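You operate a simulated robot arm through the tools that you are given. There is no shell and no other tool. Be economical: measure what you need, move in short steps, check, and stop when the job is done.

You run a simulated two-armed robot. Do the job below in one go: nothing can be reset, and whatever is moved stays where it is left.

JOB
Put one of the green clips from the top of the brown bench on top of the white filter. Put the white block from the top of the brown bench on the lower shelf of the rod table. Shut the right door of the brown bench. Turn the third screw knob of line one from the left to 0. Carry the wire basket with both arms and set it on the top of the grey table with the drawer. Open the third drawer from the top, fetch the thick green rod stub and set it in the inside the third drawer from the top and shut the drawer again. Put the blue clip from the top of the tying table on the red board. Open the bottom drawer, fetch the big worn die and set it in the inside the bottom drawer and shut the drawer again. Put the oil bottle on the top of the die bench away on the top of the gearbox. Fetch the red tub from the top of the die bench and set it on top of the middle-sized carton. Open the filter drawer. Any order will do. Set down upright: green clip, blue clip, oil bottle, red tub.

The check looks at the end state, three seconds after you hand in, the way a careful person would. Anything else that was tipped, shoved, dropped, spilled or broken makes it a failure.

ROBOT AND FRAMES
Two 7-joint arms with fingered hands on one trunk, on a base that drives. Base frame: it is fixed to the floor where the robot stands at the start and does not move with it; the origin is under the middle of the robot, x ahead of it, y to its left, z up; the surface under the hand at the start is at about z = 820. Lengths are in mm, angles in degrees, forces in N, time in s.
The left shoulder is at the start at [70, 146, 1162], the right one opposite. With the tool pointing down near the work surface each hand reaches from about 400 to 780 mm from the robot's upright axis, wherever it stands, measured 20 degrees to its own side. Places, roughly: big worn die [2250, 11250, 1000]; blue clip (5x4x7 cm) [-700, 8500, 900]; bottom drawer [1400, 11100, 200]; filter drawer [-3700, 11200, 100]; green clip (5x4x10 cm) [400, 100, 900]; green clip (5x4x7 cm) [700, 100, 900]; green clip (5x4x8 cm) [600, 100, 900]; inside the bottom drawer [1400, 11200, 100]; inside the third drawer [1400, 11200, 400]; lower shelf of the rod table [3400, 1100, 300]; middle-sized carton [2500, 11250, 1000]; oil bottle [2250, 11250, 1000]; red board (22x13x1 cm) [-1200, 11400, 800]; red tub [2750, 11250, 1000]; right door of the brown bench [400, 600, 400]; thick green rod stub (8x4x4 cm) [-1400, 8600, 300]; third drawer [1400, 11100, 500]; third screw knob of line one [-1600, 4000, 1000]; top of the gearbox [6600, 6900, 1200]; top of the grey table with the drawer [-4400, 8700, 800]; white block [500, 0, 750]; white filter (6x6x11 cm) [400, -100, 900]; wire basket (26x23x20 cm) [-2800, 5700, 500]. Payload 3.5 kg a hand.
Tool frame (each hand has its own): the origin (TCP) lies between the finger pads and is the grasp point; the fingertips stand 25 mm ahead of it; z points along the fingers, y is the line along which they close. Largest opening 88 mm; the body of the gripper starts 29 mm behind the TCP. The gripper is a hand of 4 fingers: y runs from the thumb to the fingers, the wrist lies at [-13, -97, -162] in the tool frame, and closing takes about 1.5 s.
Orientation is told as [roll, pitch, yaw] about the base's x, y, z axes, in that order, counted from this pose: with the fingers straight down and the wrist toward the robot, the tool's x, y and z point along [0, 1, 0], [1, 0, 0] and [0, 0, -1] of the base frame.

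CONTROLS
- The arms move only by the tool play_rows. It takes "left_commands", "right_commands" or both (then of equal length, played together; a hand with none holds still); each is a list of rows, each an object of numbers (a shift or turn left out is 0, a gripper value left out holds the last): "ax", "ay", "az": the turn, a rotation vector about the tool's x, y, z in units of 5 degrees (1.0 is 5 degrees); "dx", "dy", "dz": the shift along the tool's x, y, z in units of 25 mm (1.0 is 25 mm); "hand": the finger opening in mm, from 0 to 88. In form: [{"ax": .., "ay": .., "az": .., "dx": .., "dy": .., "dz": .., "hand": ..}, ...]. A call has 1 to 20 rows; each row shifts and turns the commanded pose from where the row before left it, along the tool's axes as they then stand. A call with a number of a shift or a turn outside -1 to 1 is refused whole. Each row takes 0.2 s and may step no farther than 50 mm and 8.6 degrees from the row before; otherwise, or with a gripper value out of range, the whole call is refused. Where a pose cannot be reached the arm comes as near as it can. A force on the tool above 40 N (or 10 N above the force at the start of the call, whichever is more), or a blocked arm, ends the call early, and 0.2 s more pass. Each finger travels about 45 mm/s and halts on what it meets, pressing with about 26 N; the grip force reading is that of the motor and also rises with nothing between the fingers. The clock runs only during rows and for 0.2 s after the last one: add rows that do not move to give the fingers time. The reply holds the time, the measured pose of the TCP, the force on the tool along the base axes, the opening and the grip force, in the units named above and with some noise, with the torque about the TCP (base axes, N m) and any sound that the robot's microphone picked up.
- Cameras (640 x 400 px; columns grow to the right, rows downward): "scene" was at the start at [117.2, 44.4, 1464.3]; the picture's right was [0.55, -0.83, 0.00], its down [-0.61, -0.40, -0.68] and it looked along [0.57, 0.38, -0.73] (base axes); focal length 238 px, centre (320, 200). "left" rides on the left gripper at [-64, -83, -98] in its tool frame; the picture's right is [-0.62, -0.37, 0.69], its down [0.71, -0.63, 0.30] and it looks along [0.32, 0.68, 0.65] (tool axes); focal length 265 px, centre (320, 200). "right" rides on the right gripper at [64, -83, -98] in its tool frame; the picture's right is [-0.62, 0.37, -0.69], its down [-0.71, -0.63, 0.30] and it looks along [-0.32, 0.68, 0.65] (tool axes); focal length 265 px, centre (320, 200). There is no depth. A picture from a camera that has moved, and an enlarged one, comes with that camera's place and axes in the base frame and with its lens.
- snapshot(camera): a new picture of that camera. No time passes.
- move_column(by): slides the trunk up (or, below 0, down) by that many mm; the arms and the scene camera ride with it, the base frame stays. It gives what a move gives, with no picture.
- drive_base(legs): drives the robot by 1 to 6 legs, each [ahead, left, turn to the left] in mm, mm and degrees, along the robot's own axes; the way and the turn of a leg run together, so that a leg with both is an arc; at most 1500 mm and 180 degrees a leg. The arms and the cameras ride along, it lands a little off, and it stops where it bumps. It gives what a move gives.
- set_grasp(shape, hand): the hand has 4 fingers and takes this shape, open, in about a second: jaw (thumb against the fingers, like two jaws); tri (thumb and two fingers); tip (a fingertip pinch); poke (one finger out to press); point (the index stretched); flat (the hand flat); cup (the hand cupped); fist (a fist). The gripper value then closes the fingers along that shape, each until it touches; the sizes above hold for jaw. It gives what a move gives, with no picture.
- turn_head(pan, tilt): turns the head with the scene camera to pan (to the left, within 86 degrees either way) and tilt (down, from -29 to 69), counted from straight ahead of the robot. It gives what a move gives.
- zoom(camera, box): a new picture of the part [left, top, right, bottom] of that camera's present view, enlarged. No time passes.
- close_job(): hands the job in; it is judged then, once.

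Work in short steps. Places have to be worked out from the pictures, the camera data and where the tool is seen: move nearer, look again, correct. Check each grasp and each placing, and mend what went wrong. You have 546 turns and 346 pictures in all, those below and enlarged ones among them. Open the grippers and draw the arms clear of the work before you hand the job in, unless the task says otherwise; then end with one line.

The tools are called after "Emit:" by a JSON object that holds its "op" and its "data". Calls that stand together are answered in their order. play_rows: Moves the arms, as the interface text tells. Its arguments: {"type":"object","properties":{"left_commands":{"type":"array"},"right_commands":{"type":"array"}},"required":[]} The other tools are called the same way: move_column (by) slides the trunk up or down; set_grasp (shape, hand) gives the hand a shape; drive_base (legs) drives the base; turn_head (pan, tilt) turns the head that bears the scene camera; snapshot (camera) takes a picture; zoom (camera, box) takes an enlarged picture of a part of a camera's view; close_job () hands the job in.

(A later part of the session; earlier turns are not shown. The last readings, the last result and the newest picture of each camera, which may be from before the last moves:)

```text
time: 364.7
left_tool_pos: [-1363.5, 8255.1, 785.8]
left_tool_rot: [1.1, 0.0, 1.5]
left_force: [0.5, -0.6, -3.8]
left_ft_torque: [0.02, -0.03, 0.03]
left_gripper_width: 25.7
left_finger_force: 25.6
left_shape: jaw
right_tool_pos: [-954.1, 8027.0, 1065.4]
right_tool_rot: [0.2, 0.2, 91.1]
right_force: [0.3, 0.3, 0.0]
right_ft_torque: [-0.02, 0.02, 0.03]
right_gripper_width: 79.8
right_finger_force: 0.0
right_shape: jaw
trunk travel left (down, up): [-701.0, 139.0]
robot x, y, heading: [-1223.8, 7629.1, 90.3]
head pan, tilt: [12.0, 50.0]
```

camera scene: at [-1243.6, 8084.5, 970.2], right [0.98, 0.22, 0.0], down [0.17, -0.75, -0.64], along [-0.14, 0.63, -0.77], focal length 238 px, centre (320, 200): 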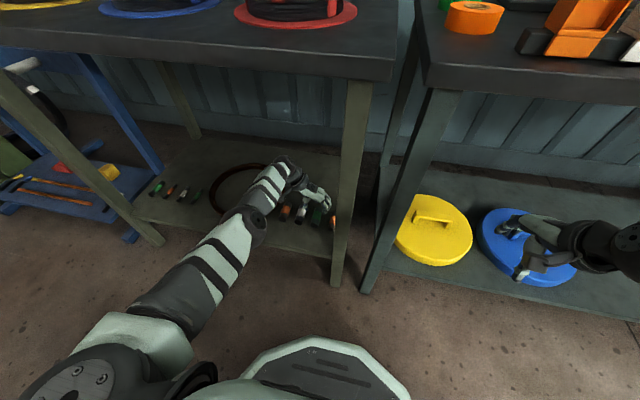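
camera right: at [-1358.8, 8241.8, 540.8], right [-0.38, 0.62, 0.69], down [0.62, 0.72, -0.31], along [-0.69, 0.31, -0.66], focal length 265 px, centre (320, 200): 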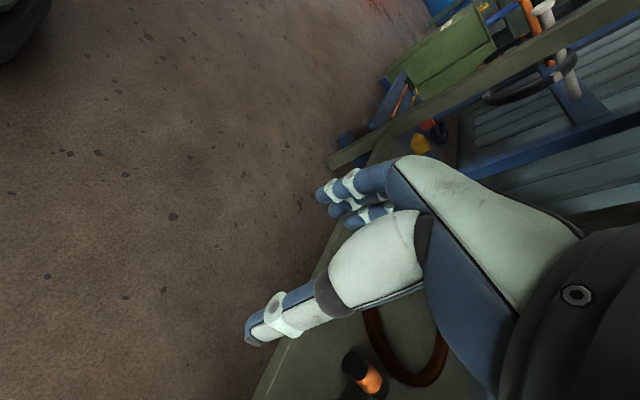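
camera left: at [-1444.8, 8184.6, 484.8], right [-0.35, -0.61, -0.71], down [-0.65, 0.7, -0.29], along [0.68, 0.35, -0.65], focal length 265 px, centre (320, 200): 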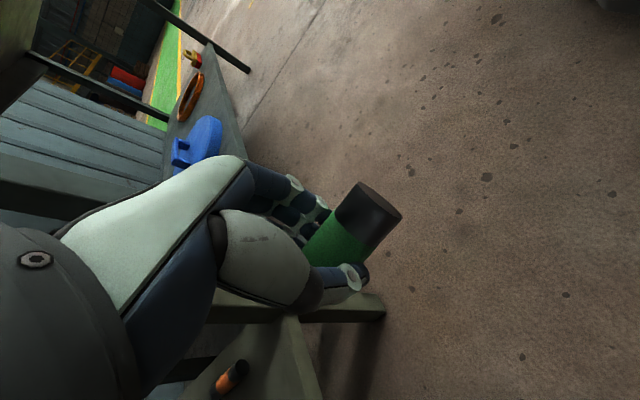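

Stub in hand. I raise/retract the left hand, then move over to the blue clip on the tying table.

Emit:
{"op": "play_rows", "data": {"left_commands": [{"dz": -1, "dx": -0.3}, {"dz": -1, "dx": -0.3}, {"dz": -1, "dx": -0.3}, {"dz": -1, "dx": -0.3}, {"dz": -1, "dx": -0.3}, {"dz": -1, "dx": -0.3}, {"dz": -1, "dx": -0.3}, {"dz": -1, "dx": -0.3}, {"dz": -1, "dx": -0.3}, {"dz": -1, "dx": -0.3}, {"dz": -1, "dx": -0.3}, {"dz": -1, "dx": -0.3}, {"dz": -1}, {"dz": -1}]}}

Emit:
{"op": "drive_base", "data": {"legs": [[150, -374, 0]]}}

Emit:
{"op": "turn_head", "data": {"pan": -10, "tilt": 35}}

Emit:
{"op": "snapshot", "data": {"camera": "scene"}}

```text
time: 367.7
left_tool_pos: [-1360.4, 8157.4, 1137.1]
left_tool_rot: [1.2, -0.1, 1.5]
left_force: [0.4, 0.0, -3.9]
left_ft_torque: [0.01, -0.01, 0.02]
left_gripper_width: 25.6
left_finger_force: 25.8
left_shape: jaw
right_tool_pos: [-954.4, 8026.7, 1066.2]
right_tool_rot: [0.2, 0.2, 91.2]
right_force: [0.2, -0.2, -0.2]
right_ft_torque: [-0.01, -0.02, -0.02]
right_gripper_width: 79.9
right_finger_force: 0.1
right_shape: jaw
trunk travel left (down, up): [-701.0, 139.0]
robot x, y, heading: [-1222.4, 7631.9, 90.8]
head pan, tilt: [12.0, 50.0]
```

```text
time: 370.2
left_tool_pos: [-983.1, 8309.6, 1135.7]
left_tool_rot: [1.2, -0.2, 1.4]
left_force: [0.8, 0.1, -4.7]
left_ft_torque: [0.03, 0.02, -0.01]
left_gripper_width: 25.6
left_finger_force: 26.0
left_shape: jaw
right_tool_pos: [-577.6, 8178.5, 1066.1]
right_tool_rot: [0.1, 0.3, 91.0]
right_force: [-0.3, 0.0, 0.9]
right_ft_torque: [0.01, 0.04, 0.0]
right_gripper_width: 79.8
right_finger_force: 0.0
right_shape: jaw
trunk travel left (down, up): [-701.0, 139.0]
robot x, y, heading: [-846.2, 7788.5, 90.7]
head pan, tilt: [12.0, 50.0]
```

```text
time: 371.1
left_tool_pos: [-983.3, 8309.0, 1136.5]
left_tool_rot: [1.1, -0.1, 1.3]
left_force: [0.2, 0.5, -3.7]
left_ft_torque: [-0.02, 0.0, 0.02]
left_gripper_width: 25.8
left_finger_force: 25.9
left_shape: jaw
right_tool_pos: [-576.1, 8179.2, 1066.0]
right_tool_rot: [0.3, 0.3, 91.0]
right_force: [-0.4, 0.8, 0.2]
right_ft_torque: [0.0, 0.02, 0.01]
right_gripper_width: 79.9
right_finger_force: 0.0
right_shape: jaw
trunk travel left (down, up): [-701.0, 139.0]
robot x, y, heading: [-845.5, 7783.0, 90.4]
head pan, tilt: [-10.0, 35.0]
```

```text
217 pictures are left
camera scene: at [-831.8, 7921.9, 1457.8], right [0.99, -0.17, 0.0], down [-0.1, -0.57, -0.82], along [0.14, 0.81, -0.57], focal length 238 px, centre (320, 200)
```

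scene: 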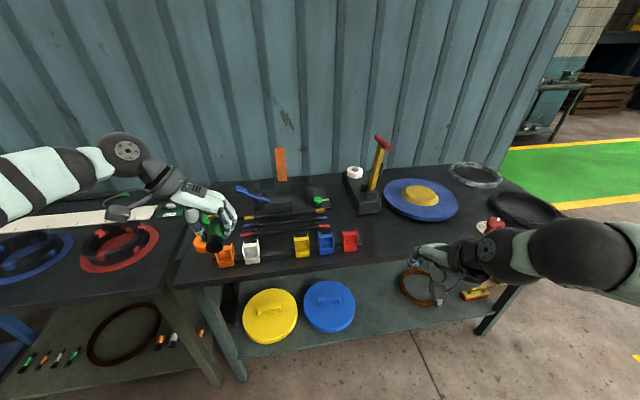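

Emit:
{"op": "zoom", "data": {"camera": "scene", "box": [230, 180, 390, 280]}}

```text
4.00 times, centred on (310, 230) of scene
camera zoom: at [-831.8, 7921.9, 1457.8], right [0.99, -0.17, 0.0], down [-0.1, -0.57, -0.82], along [0.14, 0.81, -0.57], focal length 952 px, centre (360, 80)
```

zoom: 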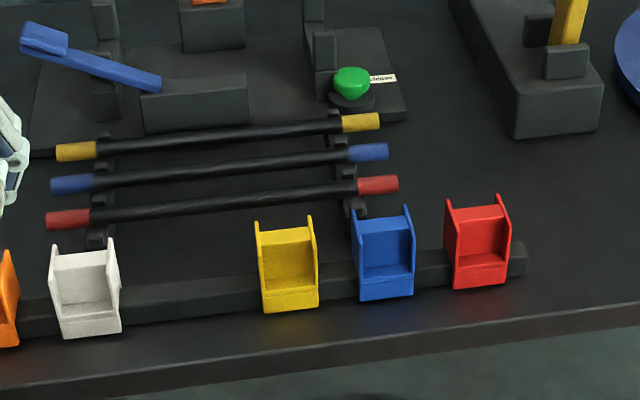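

Blue clip centre ≈ [-708,8511], 70 high, straddling a low rail; neighbours ~85 mm away. I drive 110 ahead and bring the right hand above it.

Emit:
{"op": "drive_base", "data": {"legs": [[110, 0, 0]]}}

Emit:
{"op": "play_rows", "data": {"right_commands": [{"dx": 0.58, "dy": 0.98, "dz": 0.3}, {"dx": 0.58, "dy": 0.98, "dz": 0.3}, {"dx": 0.58, "dy": 0.98, "dz": 0.3}, {"dx": 0.58, "dy": 0.98, "dz": 0.3}, {"dx": 0.58, "dy": 0.98, "dz": 0.3}, {"dx": 0.58, "dy": 0.98, "dz": 0.3}, {"dx": 0.58, "dy": 0.98, "dz": 0.3}, {"dx": 0.58, "dy": 0.98, "dz": 0.3}, {"dx": 0.58, "dy": 0.98, "dz": 0.3}]}}

Emit:
{"op": "snapshot", "data": {"camera": "right"}}

Emit:
{"op": "snapshot", "data": {"camera": "scene"}}

```text
time: 372.3
left_tool_pos: [-984.9, 8417.5, 1137.1]
left_tool_rot: [1.2, -0.1, 1.4]
left_force: [-0.6, -0.4, -4.3]
left_ft_torque: [0.0, -0.03, 0.01]
left_gripper_width: 25.4
left_finger_force: 26.0
left_shape: jaw
right_tool_pos: [-578.5, 8287.1, 1065.3]
right_tool_rot: [0.1, 0.2, 91.1]
right_force: [0.1, 0.3, -0.4]
right_ft_torque: [0.0, 0.01, 0.0]
right_gripper_width: 79.9
right_finger_force: 0.0
right_shape: jaw
trunk travel left (down, up): [-701.0, 139.0]
robot x, y, heading: [-845.1, 7893.4, 90.5]
head pan, tilt: [-10.0, 35.0]
```

```text
time: 374.3
left_tool_pos: [-984.8, 8418.6, 1135.4]
left_tool_rot: [1.1, -0.1, 1.5]
left_force: [0.2, 0.7, -4.7]
left_ft_torque: [0.01, 0.02, 0.02]
left_gripper_width: 25.7
left_finger_force: 26.9
left_shape: jaw
right_tool_pos: [-712.7, 8506.7, 995.7]
right_tool_rot: [0.0, 0.4, 91.1]
right_force: [-1.0, -0.1, -0.1]
right_ft_torque: [-0.02, -0.03, 0.0]
right_gripper_width: 79.9
right_finger_force: 0.1
right_shape: jaw
trunk travel left (down, up): [-701.0, 139.0]
robot x, y, heading: [-843.9, 7892.2, 90.3]
head pan, tilt: [-10.0, 35.0]
```

```text
215 pictures are left
camera right: at [-775.6, 8423.1, 1095.0], right [0.61, 0.39, 0.69], down [0.73, -0.62, -0.3], along [0.31, 0.69, -0.66], focal length 265 px, centre (320, 200)
```

right: 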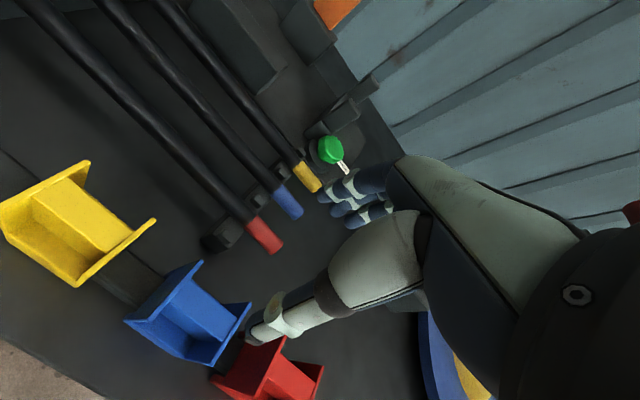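

```text
214 pictures are left
camera scene: at [-833.9, 8032.8, 1457.7], right [0.99, -0.17, 0.0], down [-0.09, -0.57, -0.82], along [0.14, 0.81, -0.57], focal length 238 px, centre (320, 200)
```

scene: 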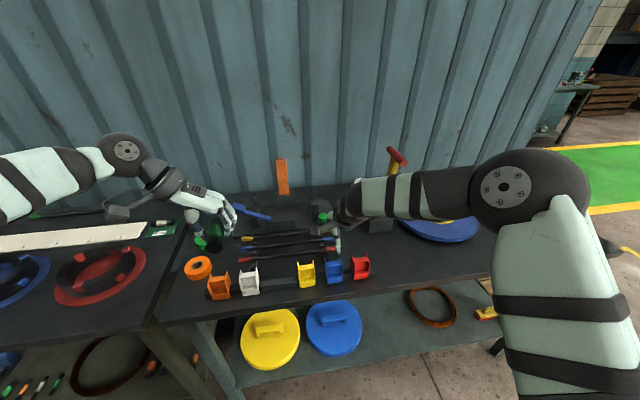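

Re-triangulated: the table top is z≈857 (matches the earlier touch), so the clip is at ≈[-715,8470], top ≈927. Correct y by -36 and lower to z≈950.

Emit:
{"op": "play_rows", "data": {"right_commands": [{"dy": -0.75}, {"dy": -0.72, "dx": 0.08}, {"dz": 0.9}, {"dz": 0.9}]}}

Emit:
{"op": "snapshot", "data": {"camera": "right"}}

Emit:
{"op": "zoom", "data": {"camera": "scene", "box": [250, 210, 410, 310]}}

```text
time: 375.3
left_tool_pos: [-983.9, 8418.2, 1135.6]
left_tool_rot: [1.0, -0.1, 1.4]
left_force: [-1.6, -0.3, -4.7]
left_ft_torque: [0.0, 0.0, -0.01]
left_gripper_width: 25.7
left_finger_force: 25.9
left_shape: jaw
right_tool_pos: [-714.1, 8469.8, 953.4]
right_tool_rot: [0.2, 0.4, 91.1]
right_force: [0.1, -0.1, -0.8]
right_ft_torque: [0.0, -0.01, 0.03]
right_gripper_width: 79.9
right_finger_force: 0.0
right_shape: jaw
trunk travel left (down, up): [-701.0, 139.0]
robot x, y, heading: [-847.3, 7894.9, 90.3]
head pan, tilt: [-10.0, 35.0]
```

```text
213 pictures are left
camera right: at [-777.2, 8386.0, 1052.5], right [0.62, 0.38, 0.69], down [0.73, -0.62, -0.3], along [0.31, 0.69, -0.66], focal length 265 px, centre (320, 200)
```

right: 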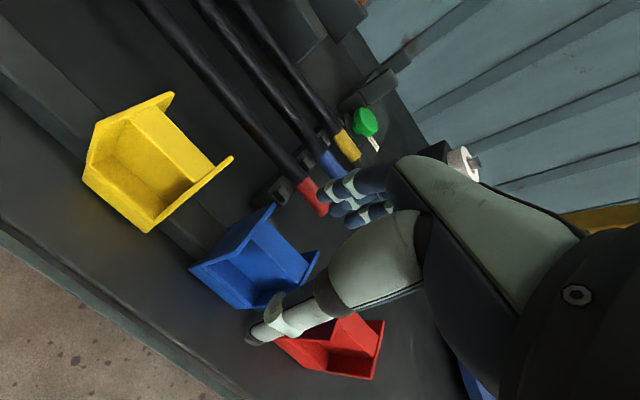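

```text
4.00 times, centred on (330, 260) of scene
camera zoom: at [-832.9, 8032.1, 1457.8], right [0.99, -0.17, 0.0], down [-0.1, -0.57, -0.82], along [0.14, 0.81, -0.57], focal length 952 px, centre (280, -40)
```

zoom: 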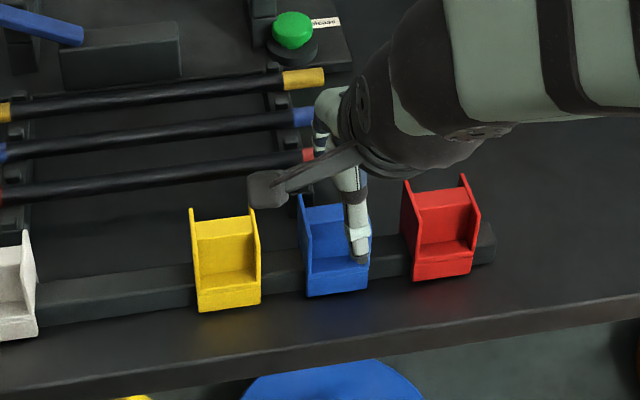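

Tool axis passes through the clip. Descend to z≈896 and close.

Emit:
{"op": "play_rows", "data": {"right_commands": [{"dz": 0.8}, {"dz": 0.8}, {"dz": 0.7}, {"hand": 55}, {"hand": 30}, {"hand": 15}, {"hand": 15}, {"hand": 15}, {"hand": 15}, {"hand": 15}]}}

Emit:
{"op": "snapshot", "data": {"camera": "right"}}

```text
time: 377.5
left_tool_pos: [-983.4, 8418.3, 1137.0]
left_tool_rot: [1.1, -0.1, 1.5]
left_force: [0.4, -0.3, -4.1]
left_ft_torque: [-0.01, 0.02, 0.02]
left_gripper_width: 25.6
left_finger_force: 26.4
left_shape: jaw
right_tool_pos: [-714.4, 8469.4, 895.7]
right_tool_rot: [0.2, 0.3, 91.1]
right_force: [0.2, -2.0, -0.9]
right_ft_torque: [-0.02, 0.01, -0.01]
right_gripper_width: 34.2
right_finger_force: 25.7
right_shape: jaw
trunk travel left (down, up): [-701.0, 139.0]
robot x, y, heading: [-850.3, 7895.5, 90.4]
head pan, tilt: [-10.0, 35.0]
```

```text
211 pictures are left
camera right: at [-776.7, 8384.7, 994.9], right [0.61, 0.38, 0.69], down [0.73, -0.62, -0.3], along [0.31, 0.69, -0.66], focal length 265 px, centre (320, 200)
```

right: 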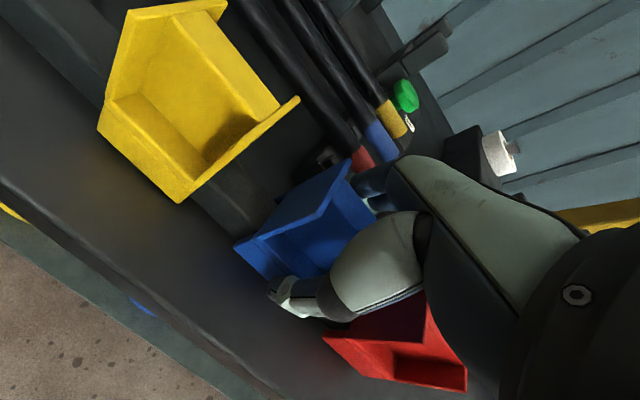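

Gripped (34 mm). Lift straight up and check.

Emit:
{"op": "play_rows", "data": {"right_commands": [{"dz": -0.5}, {"dz": -0.8}, {"dz": -0.9}, {"dz": -0.9}, {"dz": -0.9}, {"dz": -0.9}, {"dz": -0.9}, {"dz": -0.9}]}}

Emit:
{"op": "snapshot", "data": {"camera": "scene"}}

Emit:
{"op": "zoom", "data": {"camera": "right", "box": [100, 120, 480, 400]}}

```text
time: 379.3
left_tool_pos: [-984.2, 8418.1, 1135.3]
left_tool_rot: [1.3, -0.1, 1.4]
left_force: [0.6, -0.4, -4.7]
left_ft_torque: [-0.02, 0.03, 0.01]
left_gripper_width: 25.7
left_finger_force: 26.0
left_shape: jaw
right_tool_pos: [-715.8, 8466.6, 1063.8]
right_tool_rot: [0.2, 0.3, 91.1]
right_force: [0.0, -0.3, -0.5]
right_ft_torque: [0.0, -0.01, 0.02]
right_gripper_width: 34.0
right_finger_force: 25.9
right_shape: jaw
trunk travel left (down, up): [-701.0, 139.0]
robot x, y, heading: [-850.8, 7894.5, 90.6]
head pan, tilt: [-10.0, 35.0]
```

```text
210 pictures are left
camera scene: at [-833.0, 8030.7, 1457.9], right [0.99, -0.17, 0.0], down [-0.1, -0.57, -0.82], along [0.14, 0.81, -0.57], focal length 238 px, centre (320, 200)
```

scene: 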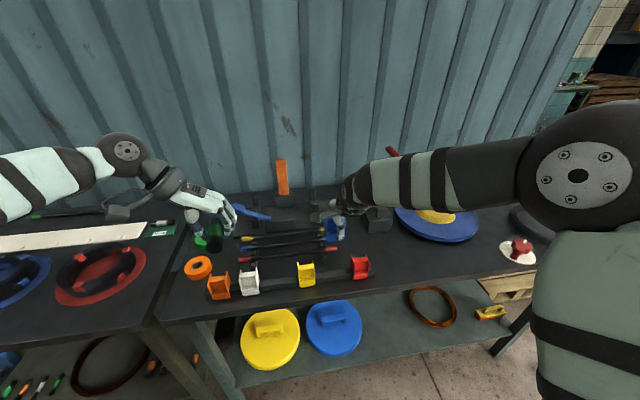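

```text
1.43 times, centred on (290, 260) of right
camera zoom: at [-778.3, 8384.1, 1162.3], right [0.61, 0.38, 0.69], down [0.73, -0.62, -0.3], along [0.31, 0.69, -0.66], focal length 379 px, centre (363, 114)
```

zoom: 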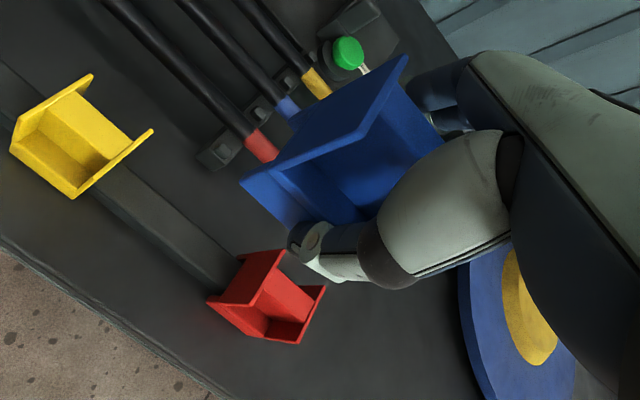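

Clip held well; neighbours untouched. Next the red board behind the partition. I back off and look right along the walkway.

Emit:
{"op": "drive_base", "data": {"legs": [[-150, 0, 0]]}}

Emit:
{"op": "turn_head", "data": {"pan": -55, "tilt": 15}}

Emit:
{"op": "snapshot", "data": {"camera": "scene"}}

```text
time: 380.6
left_tool_pos: [-982.6, 8268.0, 1135.2]
left_tool_rot: [1.0, -0.1, 1.3]
left_force: [0.7, 1.1, -5.0]
left_ft_torque: [0.0, -0.01, 0.0]
left_gripper_width: 25.6
left_finger_force: 26.1
left_shape: jaw
right_tool_pos: [-712.5, 8317.5, 1060.9]
right_tool_rot: [0.2, 0.4, 90.9]
right_force: [0.2, 0.4, 0.9]
right_ft_torque: [0.02, 0.01, 0.05]
right_gripper_width: 34.2
right_finger_force: 26.2
right_shape: jaw
trunk travel left (down, up): [-701.0, 139.0]
robot x, y, heading: [-843.5, 7741.1, 90.3]
head pan, tilt: [-10.0, 35.0]
```

```text
time: 381.8
left_tool_pos: [-982.1, 8265.9, 1136.9]
left_tool_rot: [1.1, -0.1, 1.3]
left_force: [-1.1, -0.4, -4.5]
left_ft_torque: [-0.01, -0.03, 0.0]
left_gripper_width: 25.7
left_finger_force: 25.3
left_shape: jaw
right_tool_pos: [-712.8, 8315.7, 1062.0]
right_tool_rot: [0.2, 0.3, 90.9]
right_force: [-0.3, -0.6, -1.0]
right_ft_torque: [0.01, 0.05, -0.01]
right_gripper_width: 34.0
right_finger_force: 26.0
right_shape: jaw
trunk travel left (down, up): [-701.0, 139.0]
robot x, y, heading: [-846.8, 7742.4, 90.3]
head pan, tilt: [-55.0, 15.0]
```

```text
208 pictures are left
camera scene: at [-770.2, 7847.0, 1489.8], right [0.58, -0.82, 0.0], down [-0.21, -0.15, -0.97], along [0.79, 0.56, -0.26], focal length 238 px, centre (320, 200)
```

scene: 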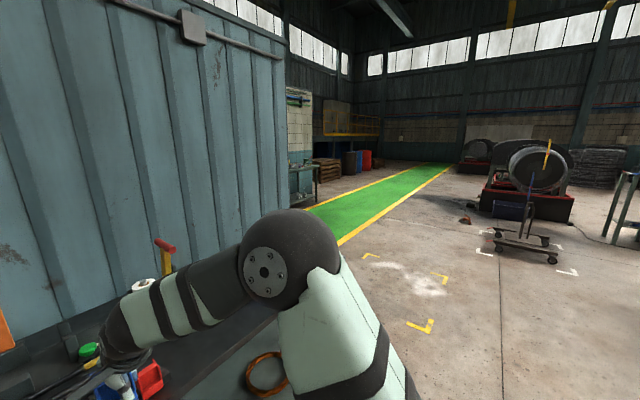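

The walkway behind the wall is reached around its right end. I drive right to x≈1750, then north to y≈10200.

Emit:
{"op": "drive_base", "data": {"legs": [[100, -1450, 0], [100, -1150, 0], [1400, 0, 0], [850, 0, 0]]}}

Emit:
{"op": "turn_head", "data": {"pan": 0, "tilt": 22}}

Emit:
{"op": "snapshot", "data": {"camera": "scene"}}

Emit:
{"op": "turn_head", "data": {"pan": 55, "tilt": 18}}

Emit:
{"op": "snapshot", "data": {"camera": "scene"}}

```text
time: 405.2
left_tool_pos: [1568.4, 10700.1, 1136.0]
left_tool_rot: [1.2, -0.1, 3.0]
left_force: [0.4, -0.3, -4.3]
left_ft_torque: [0.01, -0.04, -0.01]
left_gripper_width: 25.9
left_finger_force: 26.1
left_shape: jaw
right_tool_pos: [1835.4, 10757.4, 1063.4]
right_tool_rot: [0.2, 0.3, 92.7]
right_force: [0.1, -0.2, -0.4]
right_ft_torque: [0.0, 0.02, -0.03]
right_gripper_width: 34.1
right_finger_force: 26.3
right_shape: jaw
trunk travel left (down, up): [-701.0, 139.0]
robot x, y, heading: [1717.0, 10180.7, 92.0]
head pan, tilt: [-55.0, 15.0]
```

```text
time: 406.4
left_tool_pos: [1568.5, 10701.0, 1136.6]
left_tool_rot: [1.0, 0.0, 3.1]
left_force: [-0.5, 0.7, -4.4]
left_ft_torque: [-0.04, 0.02, 0.02]
left_gripper_width: 25.6
left_finger_force: 25.8
left_shape: jaw
right_tool_pos: [1835.5, 10758.5, 1062.9]
right_tool_rot: [0.3, 0.3, 92.7]
right_force: [-0.9, 0.6, -0.6]
right_ft_torque: [0.01, -0.02, 0.02]
right_gripper_width: 34.3
right_finger_force: 25.8
right_shape: jaw
trunk travel left (down, up): [-701.0, 139.0]
robot x, y, heading: [1722.2, 10181.9, 91.9]
head pan, tilt: [0.0, 22.0]
```

```text
207 pictures are left
camera scene: at [1715.8, 10323.7, 1478.4], right [1.0, 0.04, 0.0], down [0.01, -0.38, -0.93], along [-0.03, 0.93, -0.38], focal length 238 px, centre (320, 200)
```

scene: 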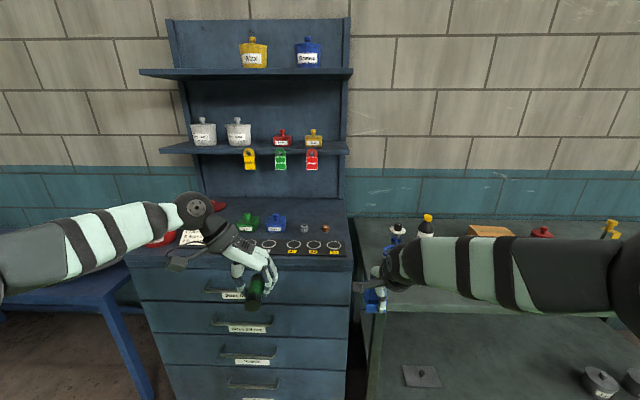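

```text
time: 407.7
left_tool_pos: [1569.4, 10700.6, 1136.7]
left_tool_rot: [1.1, -0.1, 3.1]
left_force: [-0.7, 0.2, -4.1]
left_ft_torque: [-0.04, 0.01, 0.03]
left_gripper_width: 25.5
left_finger_force: 25.9
left_shape: jaw
right_tool_pos: [1835.8, 10757.7, 1063.5]
right_tool_rot: [0.2, 0.2, 92.7]
right_force: [0.4, -0.1, -0.4]
right_ft_torque: [-0.01, -0.03, 0.05]
right_gripper_width: 34.0
right_finger_force: 25.9
right_shape: jaw
trunk travel left (down, up): [-701.0, 139.0]
robot x, y, heading: [1721.0, 10180.4, 92.0]
head pan, tilt: [55.0, 18.0]
```

```text
206 pictures are left
camera scene: at [1640.7, 10281.8, 1484.9], right [0.54, 0.84, 0.0], down [0.26, -0.17, -0.95], along [-0.8, 0.52, -0.31], focal length 238 px, centre (320, 200)
```

scene: 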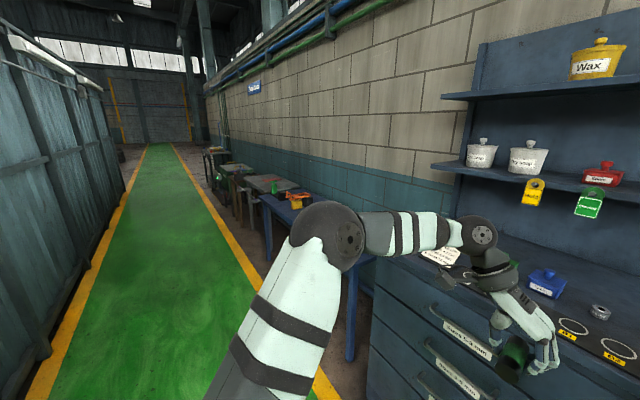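

The blue drawer cabinet (x≈1400) and die bench are here; the red board lies ~3 m further left along the walkway. Drive there.

Emit:
{"op": "drive_base", "data": {"legs": [[0, 0, -2], [-40, 1450, 0], [0, 1450, 0]]}}

Emit:
{"op": "turn_head", "data": {"pan": 0, "tilt": 30}}

Emit:
{"op": "snapshot", "data": {"camera": "scene"}}

```text
time: 422.1
left_tool_pos: [-1342.4, 10612.2, 1134.6]
left_tool_rot: [1.1, 0.0, 3.1]
left_force: [0.5, -0.7, -4.1]
left_ft_torque: [0.0, -0.02, -0.03]
left_gripper_width: 25.4
left_finger_force: 26.0
left_shape: jaw
right_tool_pos: [-1074.3, 10671.2, 1062.7]
right_tool_rot: [0.2, 0.3, 92.7]
right_force: [0.3, 0.3, -0.5]
right_ft_torque: [0.01, -0.02, -0.02]
right_gripper_width: 34.2
right_finger_force: 26.2
right_shape: jaw
trunk travel left (down, up): [-701.0, 139.0]
robot x, y, heading: [-1190.8, 10089.9, 92.5]
head pan, tilt: [55.0, 18.0]
```

```text
time: 423.4
left_tool_pos: [-1343.1, 10613.3, 1136.2]
left_tool_rot: [1.1, 0.0, 3.1]
left_force: [-0.3, 1.2, -5.0]
left_ft_torque: [-0.03, 0.01, 0.03]
left_gripper_width: 25.7
left_finger_force: 26.7
left_shape: jaw
right_tool_pos: [-1075.6, 10671.8, 1062.9]
right_tool_rot: [0.2, 0.3, 92.7]
right_force: [0.4, -0.1, 0.3]
right_ft_torque: [-0.03, -0.01, -0.02]
right_gripper_width: 34.1
right_finger_force: 25.6
right_shape: jaw
trunk travel left (down, up): [-701.0, 139.0]
robot x, y, heading: [-1190.7, 10095.7, 92.2]
head pan, tilt: [0.0, 30.0]
```

```text
205 pictures are left
camera scene: at [-1195.6, 10233.7, 1465.6], right [1.0, 0.04, 0.0], down [0.02, -0.5, -0.87], along [-0.03, 0.87, -0.5], focal length 238 px, centre (320, 200)
```

scene: 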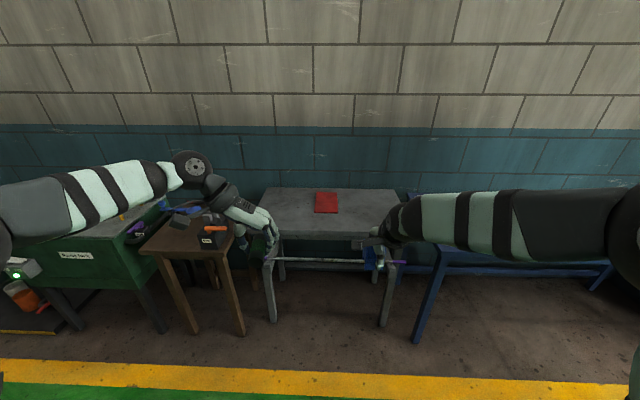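

Emit:
{"op": "zoom", "data": {"camera": "scene", "box": [230, 170, 430, 340]}}

```text
2.35 times, centred on (330, 255) of scene
camera zoom: at [-1195.6, 10233.7, 1465.6], right [1.0, 0.04, 0.0], down [0.02, -0.5, -0.87], along [-0.03, 0.87, -0.5], focal length 560 px, centre (296, 71)
```

zoom: 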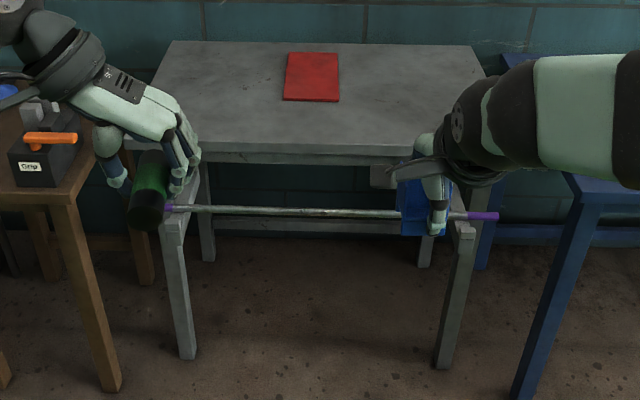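

Board: centre ≈[-1195,11405], z≈780, table front y≈11127, with a loose rod in front at z≈650 (y≈11080). I stay outside: robot to y≈10690, then reach over.

Emit:
{"op": "drive_base", "data": {"legs": [[580, 75, -2]]}}

Emit:
{"op": "turn_head", "data": {"pan": -5, "tilt": 38}}

Emit:
{"op": "snapshot", "data": {"camera": "scene"}}

Emit:
{"op": "snapshot", "data": {"camera": "right"}}

```text
time: 426.7
left_tool_pos: [-1412.7, 11197.5, 1137.0]
left_tool_rot: [1.2, -0.1, 1.1]
left_force: [-0.2, -0.2, -4.7]
left_ft_torque: [-0.01, 0.02, 0.01]
left_gripper_width: 25.8
left_finger_force: 26.5
left_shape: jaw
right_tool_pos: [-1143.4, 11246.2, 1063.7]
right_tool_rot: [0.2, 0.3, 90.8]
right_force: [0.0, -1.4, -0.3]
right_ft_torque: [-0.01, -0.03, 0.04]
right_gripper_width: 33.7
right_finger_force: 26.4
right_shape: jaw
trunk travel left (down, up): [-701.0, 139.0]
robot x, y, heading: [-1277.3, 10673.7, 90.4]
head pan, tilt: [0.0, 30.0]
```

```text
time: 427.4
left_tool_pos: [-1412.3, 11198.6, 1135.6]
left_tool_rot: [1.1, 0.0, 1.1]
left_force: [0.1, -0.8, -4.3]
left_ft_torque: [0.0, 0.01, -0.03]
left_gripper_width: 25.3
left_finger_force: 26.3
left_shape: jaw
right_tool_pos: [-1142.5, 11248.0, 1063.4]
right_tool_rot: [0.3, 0.3, 90.8]
right_force: [-0.1, 0.2, -0.3]
right_ft_torque: [0.03, 0.03, 0.01]
right_gripper_width: 34.0
right_finger_force: 26.1
right_shape: jaw
trunk travel left (down, up): [-701.0, 139.0]
robot x, y, heading: [-1278.3, 10672.9, 90.2]
head pan, tilt: [-5.0, 38.0]
```

```text
203 pictures are left
camera scene: at [-1270.4, 10810.3, 1453.3], right [1.0, -0.08, 0.0], down [-0.05, -0.61, -0.79], along [0.07, 0.78, -0.62], focal length 238 px, centre (320, 200)
```

scene: 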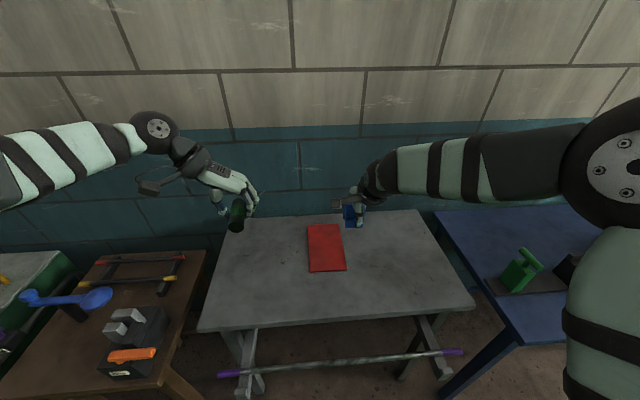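

```text
202 pictures are left
camera right: at [-1206.1, 11164.1, 1161.6], right [0.62, 0.38, 0.69], down [0.72, -0.62, -0.3], along [0.31, 0.68, -0.66], focal length 265 px, centre (320, 200)
```

right: 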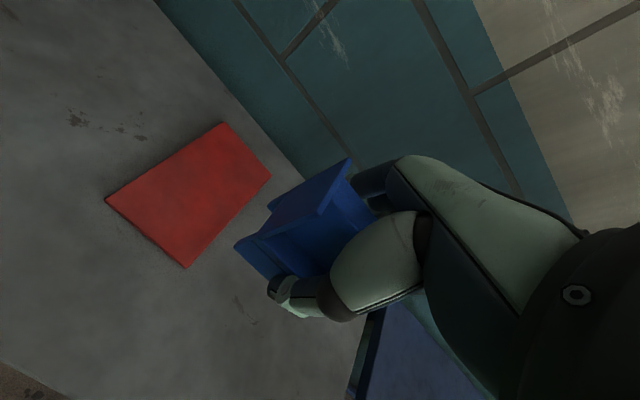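

Triangulation: board at ≈[-1206,11325], top z≈846. Move over it and lower to ~z 925, then check.

Emit:
{"op": "play_rows", "data": {"right_commands": [{"dx": 0.36, "dy": 0.44, "dz": 0.8}, {"dx": 0.36, "dy": 0.44, "dz": 0.8}, {"dx": 0.36, "dy": 0.44, "dz": 0.8}, {"dx": 0.36, "dy": 0.44, "dz": 0.8}, {"dx": 0.36, "dy": 0.44, "dz": 0.8}, {"dx": 0.36, "dy": 0.44, "dz": 0.8}, {"dx": 0.36, "dy": 0.44, "dz": 0.8}, {}]}}

Emit:
{"op": "snapshot", "data": {"camera": "right"}}

Emit:
{"op": "zoom", "data": {"camera": "scene", "box": [250, 180, 410, 300]}}

```text
time: 429.2
left_tool_pos: [-1411.9, 11197.9, 1135.8]
left_tool_rot: [1.1, -0.1, 1.2]
left_force: [0.0, 0.5, -3.9]
left_ft_torque: [0.03, 0.01, 0.0]
left_gripper_width: 25.7
left_finger_force: 25.4
left_shape: jaw
right_tool_pos: [-1207.4, 11324.4, 923.5]
right_tool_rot: [0.2, 0.3, 90.8]
right_force: [0.1, 0.3, -0.1]
right_ft_torque: [0.04, -0.05, 0.02]
right_gripper_width: 34.0
right_finger_force: 25.9
right_shape: jaw
trunk travel left (down, up): [-701.0, 139.0]
robot x, y, heading: [-1277.0, 10671.3, 90.2]
head pan, tilt: [-5.0, 38.0]
```

```text
201 pictures are left
camera right: at [-1270.8, 11240.3, 1021.1], right [0.62, 0.38, 0.69], down [0.72, -0.62, -0.3], along [0.31, 0.69, -0.66], focal length 265 px, centre (320, 200)
```

right: 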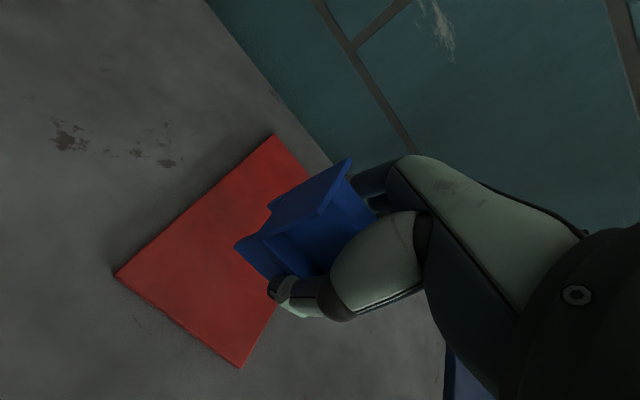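

```text
3.33 times, centred on (330, 240) of scene
camera zoom: at [-1270.1, 10809.4, 1453.3], right [1.0, -0.08, 0.0], down [-0.05, -0.61, -0.79], along [0.07, 0.79, -0.62], focal length 793 px, centre (287, 67)
```

zoom: 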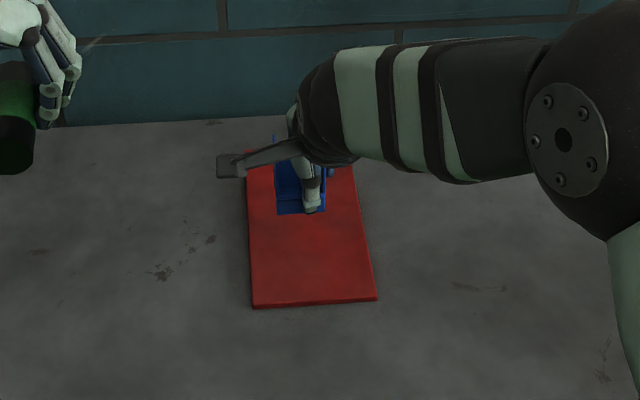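

Over the board. Lower 35 mm, then feel for contact.

Emit:
{"op": "play_rows", "data": {"right_commands": [{"dz": 0.7}, {"dz": 0.6}, {"dz": 0.1}, {}]}}

Emit:
{"op": "play_rows", "data": {"right_commands": [{"dz": 0.08}, {}, {"dz": 0.08}, {}]}}

```text
time: 430.2
left_tool_pos: [-1411.9, 11198.9, 1136.9]
left_tool_rot: [1.1, 0.0, 1.2]
left_force: [0.4, -0.4, -4.0]
left_ft_torque: [0.01, 0.03, -0.02]
left_gripper_width: 25.7
left_finger_force: 26.4
left_shape: jaw
right_tool_pos: [-1208.3, 11323.2, 887.0]
right_tool_rot: [0.2, 0.2, 90.8]
right_force: [0.4, 0.2, -1.2]
right_ft_torque: [-0.03, -0.01, 0.0]
right_gripper_width: 34.1
right_finger_force: 25.9
right_shape: jaw
trunk travel left (down, up): [-701.0, 139.0]
robot x, y, heading: [-1277.4, 10668.0, 90.0]
head pan, tilt: [-5.0, 38.0]
```

```text
time: 431.2
left_tool_pos: [-1412.8, 11198.8, 1135.9]
left_tool_rot: [1.0, -0.1, 1.1]
left_force: [-0.1, -0.8, -5.2]
left_ft_torque: [0.0, 0.01, -0.01]
left_gripper_width: 25.8
left_finger_force: 26.2
left_shape: jaw
right_tool_pos: [-1209.1, 11323.1, 884.8]
right_tool_rot: [0.1, 0.3, 90.7]
right_force: [0.0, 0.2, -1.1]
right_ft_torque: [0.02, 0.0, 0.01]
right_gripper_width: 34.3
right_finger_force: 25.5
right_shape: jaw
trunk travel left (down, up): [-701.0, 139.0]
robot x, y, heading: [-1277.6, 10669.4, 90.0]
head pan, tilt: [-5.0, 38.0]
```

Not yet; look, then continue in small steps.

Emit:
{"op": "play_rows", "data": {"right_commands": [{"dz": 0.12}, {}, {"dz": 0.12}, {}]}}

Emit:
{"op": "zoom", "data": {"camera": "right", "box": [100, 120, 420, 380]}}

```text
time: 432.2
left_tool_pos: [-1412.6, 11199.3, 1136.0]
left_tool_rot: [1.2, -0.1, 1.3]
left_force: [-0.3, 0.0, -4.7]
left_ft_torque: [-0.05, -0.01, 0.02]
left_gripper_width: 25.3
left_finger_force: 26.0
left_shape: jaw
right_tool_pos: [-1209.3, 11322.2, 876.7]
right_tool_rot: [0.2, 0.2, 90.8]
right_force: [0.1, -1.0, 0.5]
right_ft_torque: [-0.01, -0.01, 0.0]
right_gripper_width: 33.9
right_finger_force: 25.9
right_shape: jaw
trunk travel left (down, up): [-701.0, 139.0]
robot x, y, heading: [-1278.8, 10671.8, 90.4]
head pan, tilt: [-5.0, 38.0]
```

```text
1.54 times, centred on (260, 250) of right
camera zoom: at [-1271.2, 11238.5, 976.3], right [0.62, 0.38, 0.69], down [0.72, -0.62, -0.3], along [0.31, 0.68, -0.66], focal length 408 px, centre (412, 123)
```

zoom: 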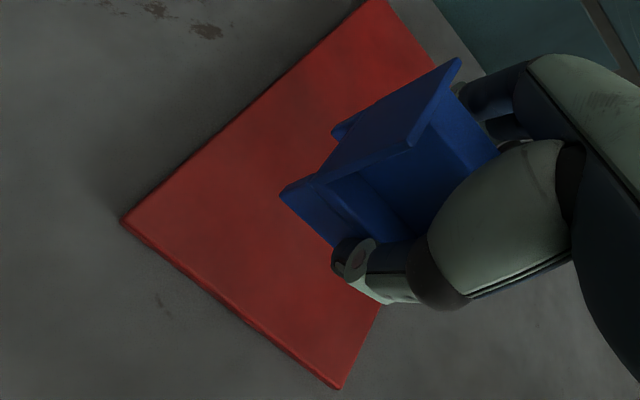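

Emit:
{"op": "play_rows", "data": {"right_commands": [{"dz": 0.12}, {}, {"dz": 0.1}, {}]}}

Emit:
{"op": "play_rows", "data": {"right_commands": [{"dz": 0.1}, {}, {"dz": 0.1}, {}]}}

```text
time: 433.2
left_tool_pos: [-1412.3, 11199.3, 1136.2]
left_tool_rot: [1.0, -0.1, 1.2]
left_force: [-0.8, -0.3, -3.2]
left_ft_torque: [-0.04, 0.0, -0.01]
left_gripper_width: 25.6
left_finger_force: 26.1
left_shape: jaw
right_tool_pos: [-1208.5, 11322.8, 872.2]
right_tool_rot: [0.2, 0.3, 90.8]
right_force: [-0.1, 0.3, -0.4]
right_ft_torque: [-0.02, 0.02, 0.05]
right_gripper_width: 34.2
right_finger_force: 25.7
right_shape: jaw
trunk travel left (down, up): [-701.0, 139.0]
robot x, y, heading: [-1277.7, 10671.5, 90.2]
head pan, tilt: [-5.0, 38.0]
```

```text
time: 434.2
left_tool_pos: [-1411.6, 11198.4, 1135.9]
left_tool_rot: [1.2, -0.1, 1.2]
left_force: [-0.3, -0.3, -5.4]
left_ft_torque: [-0.03, 0.01, -0.03]
left_gripper_width: 25.6
left_finger_force: 26.5
left_shape: jaw
right_tool_pos: [-1207.4, 11321.8, 866.7]
right_tool_rot: [0.1, 0.4, 90.9]
right_force: [0.4, -0.3, -0.5]
right_ft_torque: [0.0, 0.02, -0.01]
right_gripper_width: 34.2
right_finger_force: 25.8
right_shape: jaw
trunk travel left (down, up): [-701.0, 139.0]
robot x, y, heading: [-1278.0, 10668.5, 90.1]
head pan, tilt: [-5.0, 38.0]
```

Emit:
{"op": "zoom", "data": {"camera": "scene", "box": [290, 200, 370, 290]}}

Emit:
{"op": "snapshot", "data": {"camera": "right"}}

```text
4.44 times, centred on (330, 245) of scene
camera zoom: at [-1270.3, 10810.0, 1453.3], right [1.0, -0.08, 0.0], down [-0.05, -0.61, -0.79], along [0.07, 0.78, -0.62], focal length 1057 px, centre (276, 0)
```

zoom: 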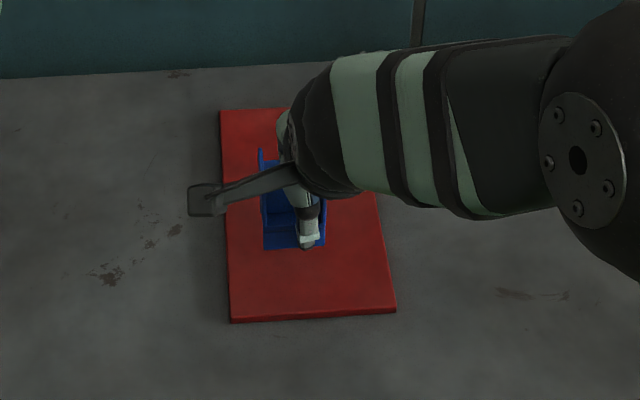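

```text
197 pictures are left
camera right: at [-1270.6, 11239.4, 965.9], right [0.62, 0.38, 0.69], down [0.72, -0.62, -0.3], along [0.31, 0.68, -0.66], focal length 265 px, centre (320, 200)
```

right: 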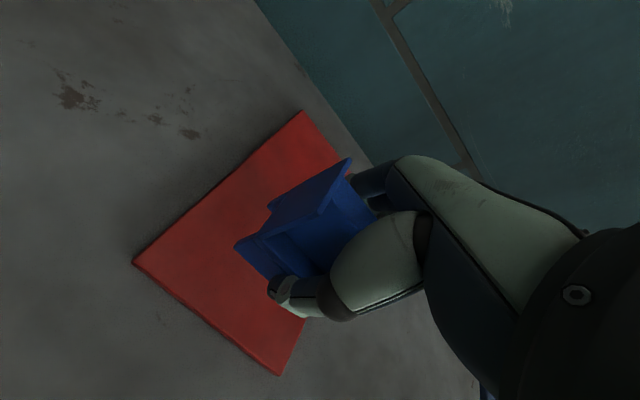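

Board size check shows its top is at z≈775–780 (not 846), spanning y 11282–11503. I shift 30 mm further in and lower 40 mm, then feel.

Emit:
{"op": "play_rows", "data": {"right_commands": [{"dy": 0.6}, {"dy": 0.6}, {"dz": 0.6}, {"dz": 0.6}, {"dz": 0.3}, {}]}}

Emit:
{"op": "play_rows", "data": {"right_commands": [{"dz": 0.12}, {}, {"dz": 0.12}, {}]}}

```text
time: 435.6
left_tool_pos: [-1411.4, 11197.8, 1137.6]
left_tool_rot: [1.1, -0.1, 1.2]
left_force: [0.5, -0.3, -3.9]
left_ft_torque: [0.02, -0.01, 0.01]
left_gripper_width: 25.5
left_finger_force: 26.3
left_shape: jaw
right_tool_pos: [-1208.8, 11353.1, 829.8]
right_tool_rot: [0.2, 0.3, 90.8]
right_force: [-0.6, -0.5, -0.4]
right_ft_torque: [0.01, -0.02, 0.0]
right_gripper_width: 33.9
right_finger_force: 26.0
right_shape: jaw
trunk travel left (down, up): [-701.0, 139.0]
robot x, y, heading: [-1276.2, 10671.2, 90.0]
head pan, tilt: [-5.0, 38.0]
```

```text
time: 436.6
left_tool_pos: [-1412.7, 11198.9, 1137.4]
left_tool_rot: [1.1, -0.1, 1.3]
left_force: [-0.4, -1.2, -4.8]
left_ft_torque: [0.0, 0.02, -0.05]
left_gripper_width: 25.4
left_finger_force: 26.1
left_shape: jaw
right_tool_pos: [-1208.3, 11352.2, 823.5]
right_tool_rot: [0.2, 0.3, 90.8]
right_force: [-0.4, 0.1, -1.1]
right_ft_torque: [-0.01, -0.03, 0.0]
right_gripper_width: 33.8
right_finger_force: 26.2
right_shape: jaw
trunk travel left (down, up): [-701.0, 139.0]
robot x, y, heading: [-1277.3, 10671.1, 90.4]
head pan, tilt: [-5.0, 38.0]
```

Emit:
{"op": "play_rows", "data": {"right_commands": [{"dz": 0.12}, {}, {"dz": 0.12}, {}]}}

Emit:
{"op": "play_rows", "data": {"right_commands": [{"dz": 0.1}, {}, {"dz": 0.1}, {}]}}

Emit:
{"op": "snapshot", "data": {"camera": "right"}}

```text
time: 437.6
left_tool_pos: [-1412.4, 11197.3, 1136.3]
left_tool_rot: [1.3, 0.0, 1.3]
left_force: [-0.7, 0.5, -3.8]
left_ft_torque: [-0.02, -0.04, 0.03]
left_gripper_width: 25.6
left_finger_force: 26.1
left_shape: jaw
right_tool_pos: [-1208.5, 11350.9, 820.2]
right_tool_rot: [0.2, 0.1, 90.8]
right_force: [-0.4, 0.6, 8.9]
right_ft_torque: [0.02, 0.0, -0.02]
right_gripper_width: 34.4
right_finger_force: 26.1
right_shape: jaw
trunk travel left (down, up): [-701.0, 139.0]
robot x, y, heading: [-1281.0, 10670.4, 90.3]
head pan, tilt: [-5.0, 38.0]
```

```text
time: 438.6
left_tool_pos: [-1412.3, 11195.2, 1139.6]
left_tool_rot: [1.3, -0.1, 1.3]
left_force: [1.0, 0.0, -4.9]
left_ft_torque: [0.01, 0.0, 0.0]
left_gripper_width: 25.8
left_finger_force: 26.1
left_shape: jaw
right_tool_pos: [-1208.3, 11351.7, 818.2]
right_tool_rot: [0.2, -0.2, 90.7]
right_force: [-0.8, 1.2, 24.7]
right_ft_torque: [0.02, 0.03, 0.0]
right_gripper_width: 35.6
right_finger_force: 25.5
right_shape: jaw
trunk travel left (down, up): [-701.0, 139.0]
robot x, y, heading: [-1278.2, 10673.5, 90.2]
head pan, tilt: [-5.0, 38.0]
```

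```text
196 pictures are left
camera right: at [-1271.7, 11266.6, 916.2], right [0.62, 0.37, 0.69], down [0.72, -0.62, -0.31], along [0.31, 0.69, -0.65], focal length 265 px, centre (320, 200)
```

right: 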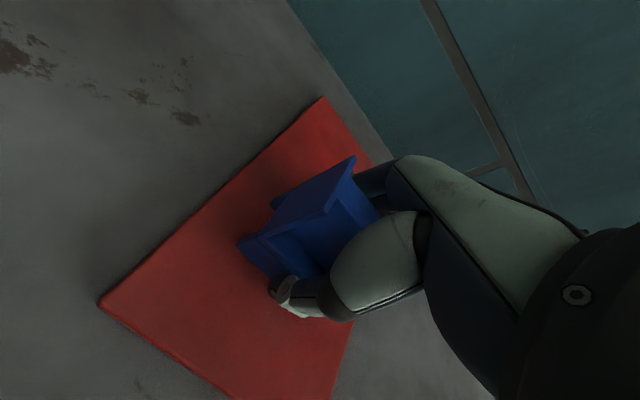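

Contact (board top ≈ 781). Ease up and open.

Emit:
{"op": "play_rows", "data": {"right_commands": [{"dz": -0.12}, {"hand": 45}, {"hand": 60}, {"hand": 80}, {}, {}, {}]}}

Emit:
{"op": "play_rows", "data": {"right_commands": [{"dz": -0.4}, {"dz": -0.7}, {"dz": -0.9}, {"dz": -0.9}, {"dz": -0.9}, {"dz": -0.9}, {"dz": -0.9}, {"dz": -0.9}]}}

Emit:
{"op": "snapshot", "data": {"camera": "right"}}

Emit:
{"op": "zoom", "data": {"camera": "scene", "box": [270, 180, 390, 290]}}

```text
time: 440.2
left_tool_pos: [-1412.1, 11199.1, 1136.4]
left_tool_rot: [1.1, -0.1, 1.3]
left_force: [-0.2, 0.1, -4.8]
left_ft_torque: [-0.01, -0.01, 0.01]
left_gripper_width: 25.3
left_finger_force: 26.1
left_shape: jaw
right_tool_pos: [-1209.3, 11350.9, 814.8]
right_tool_rot: [0.1, 0.4, 90.8]
right_force: [0.2, -1.0, 0.9]
right_ft_torque: [0.05, -0.02, 0.0]
right_gripper_width: 79.7
right_finger_force: 0.0
right_shape: jaw
trunk travel left (down, up): [-701.0, 139.0]
robot x, y, heading: [-1276.7, 10674.0, 90.2]
head pan, tilt: [-5.0, 38.0]
```

```text
time: 442.0
left_tool_pos: [-1412.3, 11198.6, 1135.9]
left_tool_rot: [1.1, -0.1, 1.2]
left_force: [0.1, -0.9, -4.0]
left_ft_torque: [-0.02, -0.01, 0.0]
left_gripper_width: 25.6
left_finger_force: 26.1
left_shape: jaw
right_tool_pos: [-1208.6, 11352.0, 978.4]
right_tool_rot: [0.2, 0.3, 90.8]
right_force: [-0.4, 0.0, 0.2]
right_ft_torque: [0.0, 0.01, 0.0]
right_gripper_width: 79.8
right_finger_force: 0.1
right_shape: jaw
trunk travel left (down, up): [-701.0, 139.0]
robot x, y, heading: [-1278.3, 10673.5, 90.1]
head pan, tilt: [-5.0, 38.0]
```

```text
195 pictures are left
camera right: at [-1270.9, 11267.9, 1077.4], right [0.62, 0.38, 0.69], down [0.72, -0.62, -0.3], along [0.31, 0.68, -0.66], focal length 265 px, centre (320, 200)
```

right: 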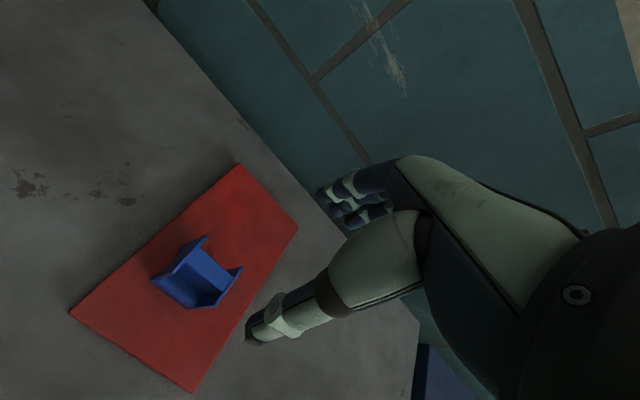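

```text
3.64 times, centred on (330, 235) of scene
camera zoom: at [-1270.4, 10809.2, 1453.3], right [1.0, -0.08, 0.0], down [-0.05, -0.61, -0.79], along [0.07, 0.79, -0.62], focal length 865 px, centre (284, 73)
```

zoom: 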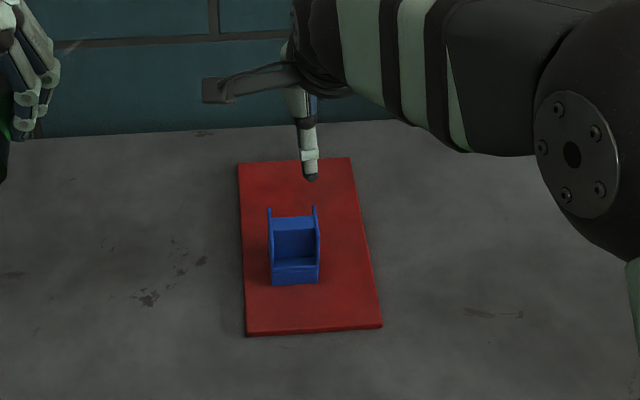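

Blue clip stands on the red board. The filter drawer is 2.4 m to the left; the right hand is free, so I go there now. Raise the hand, back out and drive left.

Emit:
{"op": "play_rows", "data": {"right_commands": [{"dz": -1}, {"dz": -1}, {"dz": -1}, {"dz": -1}]}}

Emit:
{"op": "drive_base", "data": {"legs": [[-520, 0, 0], [0, 1300, 0], [0, 1000, 0]]}}

Emit:
{"op": "turn_head", "data": {"pan": 0, "tilt": 38}}

Emit:
{"op": "snapshot", "data": {"camera": "scene"}}

```text
time: 443.0
left_tool_pos: [-1412.8, 11197.7, 1137.6]
left_tool_rot: [1.1, -0.2, 1.2]
left_force: [-0.2, -0.6, -4.8]
left_ft_torque: [-0.01, 0.01, 0.03]
left_gripper_width: 25.7
left_finger_force: 26.5
left_shape: jaw
right_tool_pos: [-1207.7, 11352.5, 1079.9]
right_tool_rot: [0.2, 0.3, 90.7]
right_force: [-0.2, -0.1, -0.5]
right_ft_torque: [0.01, -0.03, -0.02]
right_gripper_width: 80.1
right_finger_force: 0.0
right_shape: jaw
trunk travel left (down, up): [-701.0, 139.0]
robot x, y, heading: [-1277.0, 10674.9, 90.1]
head pan, tilt: [-5.0, 38.0]
```

```text
time: 456.8
left_tool_pos: [-3646.6, 10734.9, 1135.2]
left_tool_rot: [1.1, 0.0, -1.1]
left_force: [-0.1, 0.8, -4.1]
left_ft_torque: [-0.02, 0.02, -0.01]
left_gripper_width: 25.5
left_finger_force: 26.2
left_shape: jaw
right_tool_pos: [-3435.5, 10881.6, 1077.4]
right_tool_rot: [0.1, 0.3, 88.7]
right_force: [0.0, -0.3, 0.4]
right_ft_torque: [0.01, 0.02, 0.05]
right_gripper_width: 79.8
right_finger_force: 0.2
right_shape: jaw
trunk travel left (down, up): [-701.0, 139.0]
robot x, y, heading: [-3531.1, 10201.2, 87.7]
head pan, tilt: [-5.0, 38.0]
```

```text
time: 457.4
left_tool_pos: [-3647.0, 10734.1, 1135.5]
left_tool_rot: [1.2, -0.2, -1.2]
left_force: [0.0, 0.7, -4.1]
left_ft_torque: [-0.03, 0.02, 0.0]
left_gripper_width: 25.7
left_finger_force: 26.2
left_shape: jaw
right_tool_pos: [-3437.1, 10881.1, 1078.5]
right_tool_rot: [0.1, 0.2, 88.6]
right_force: [-0.1, 0.1, 0.2]
right_ft_torque: [-0.02, 0.03, 0.0]
right_gripper_width: 79.8
right_finger_force: 0.0
right_shape: jaw
trunk travel left (down, up): [-701.0, 139.0]
robot x, y, heading: [-3533.0, 10202.1, 87.9]
head pan, tilt: [0.0, 38.0]
```

```text
193 pictures are left
camera scene: at [-3528.0, 10341.2, 1453.3], right [1.0, -0.04, 0.0], down [-0.02, -0.62, -0.79], along [0.03, 0.79, -0.62], focal length 238 px, centre (320, 200)
```

scene: 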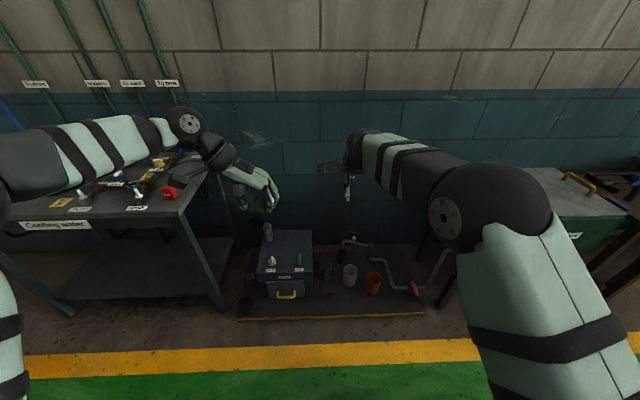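

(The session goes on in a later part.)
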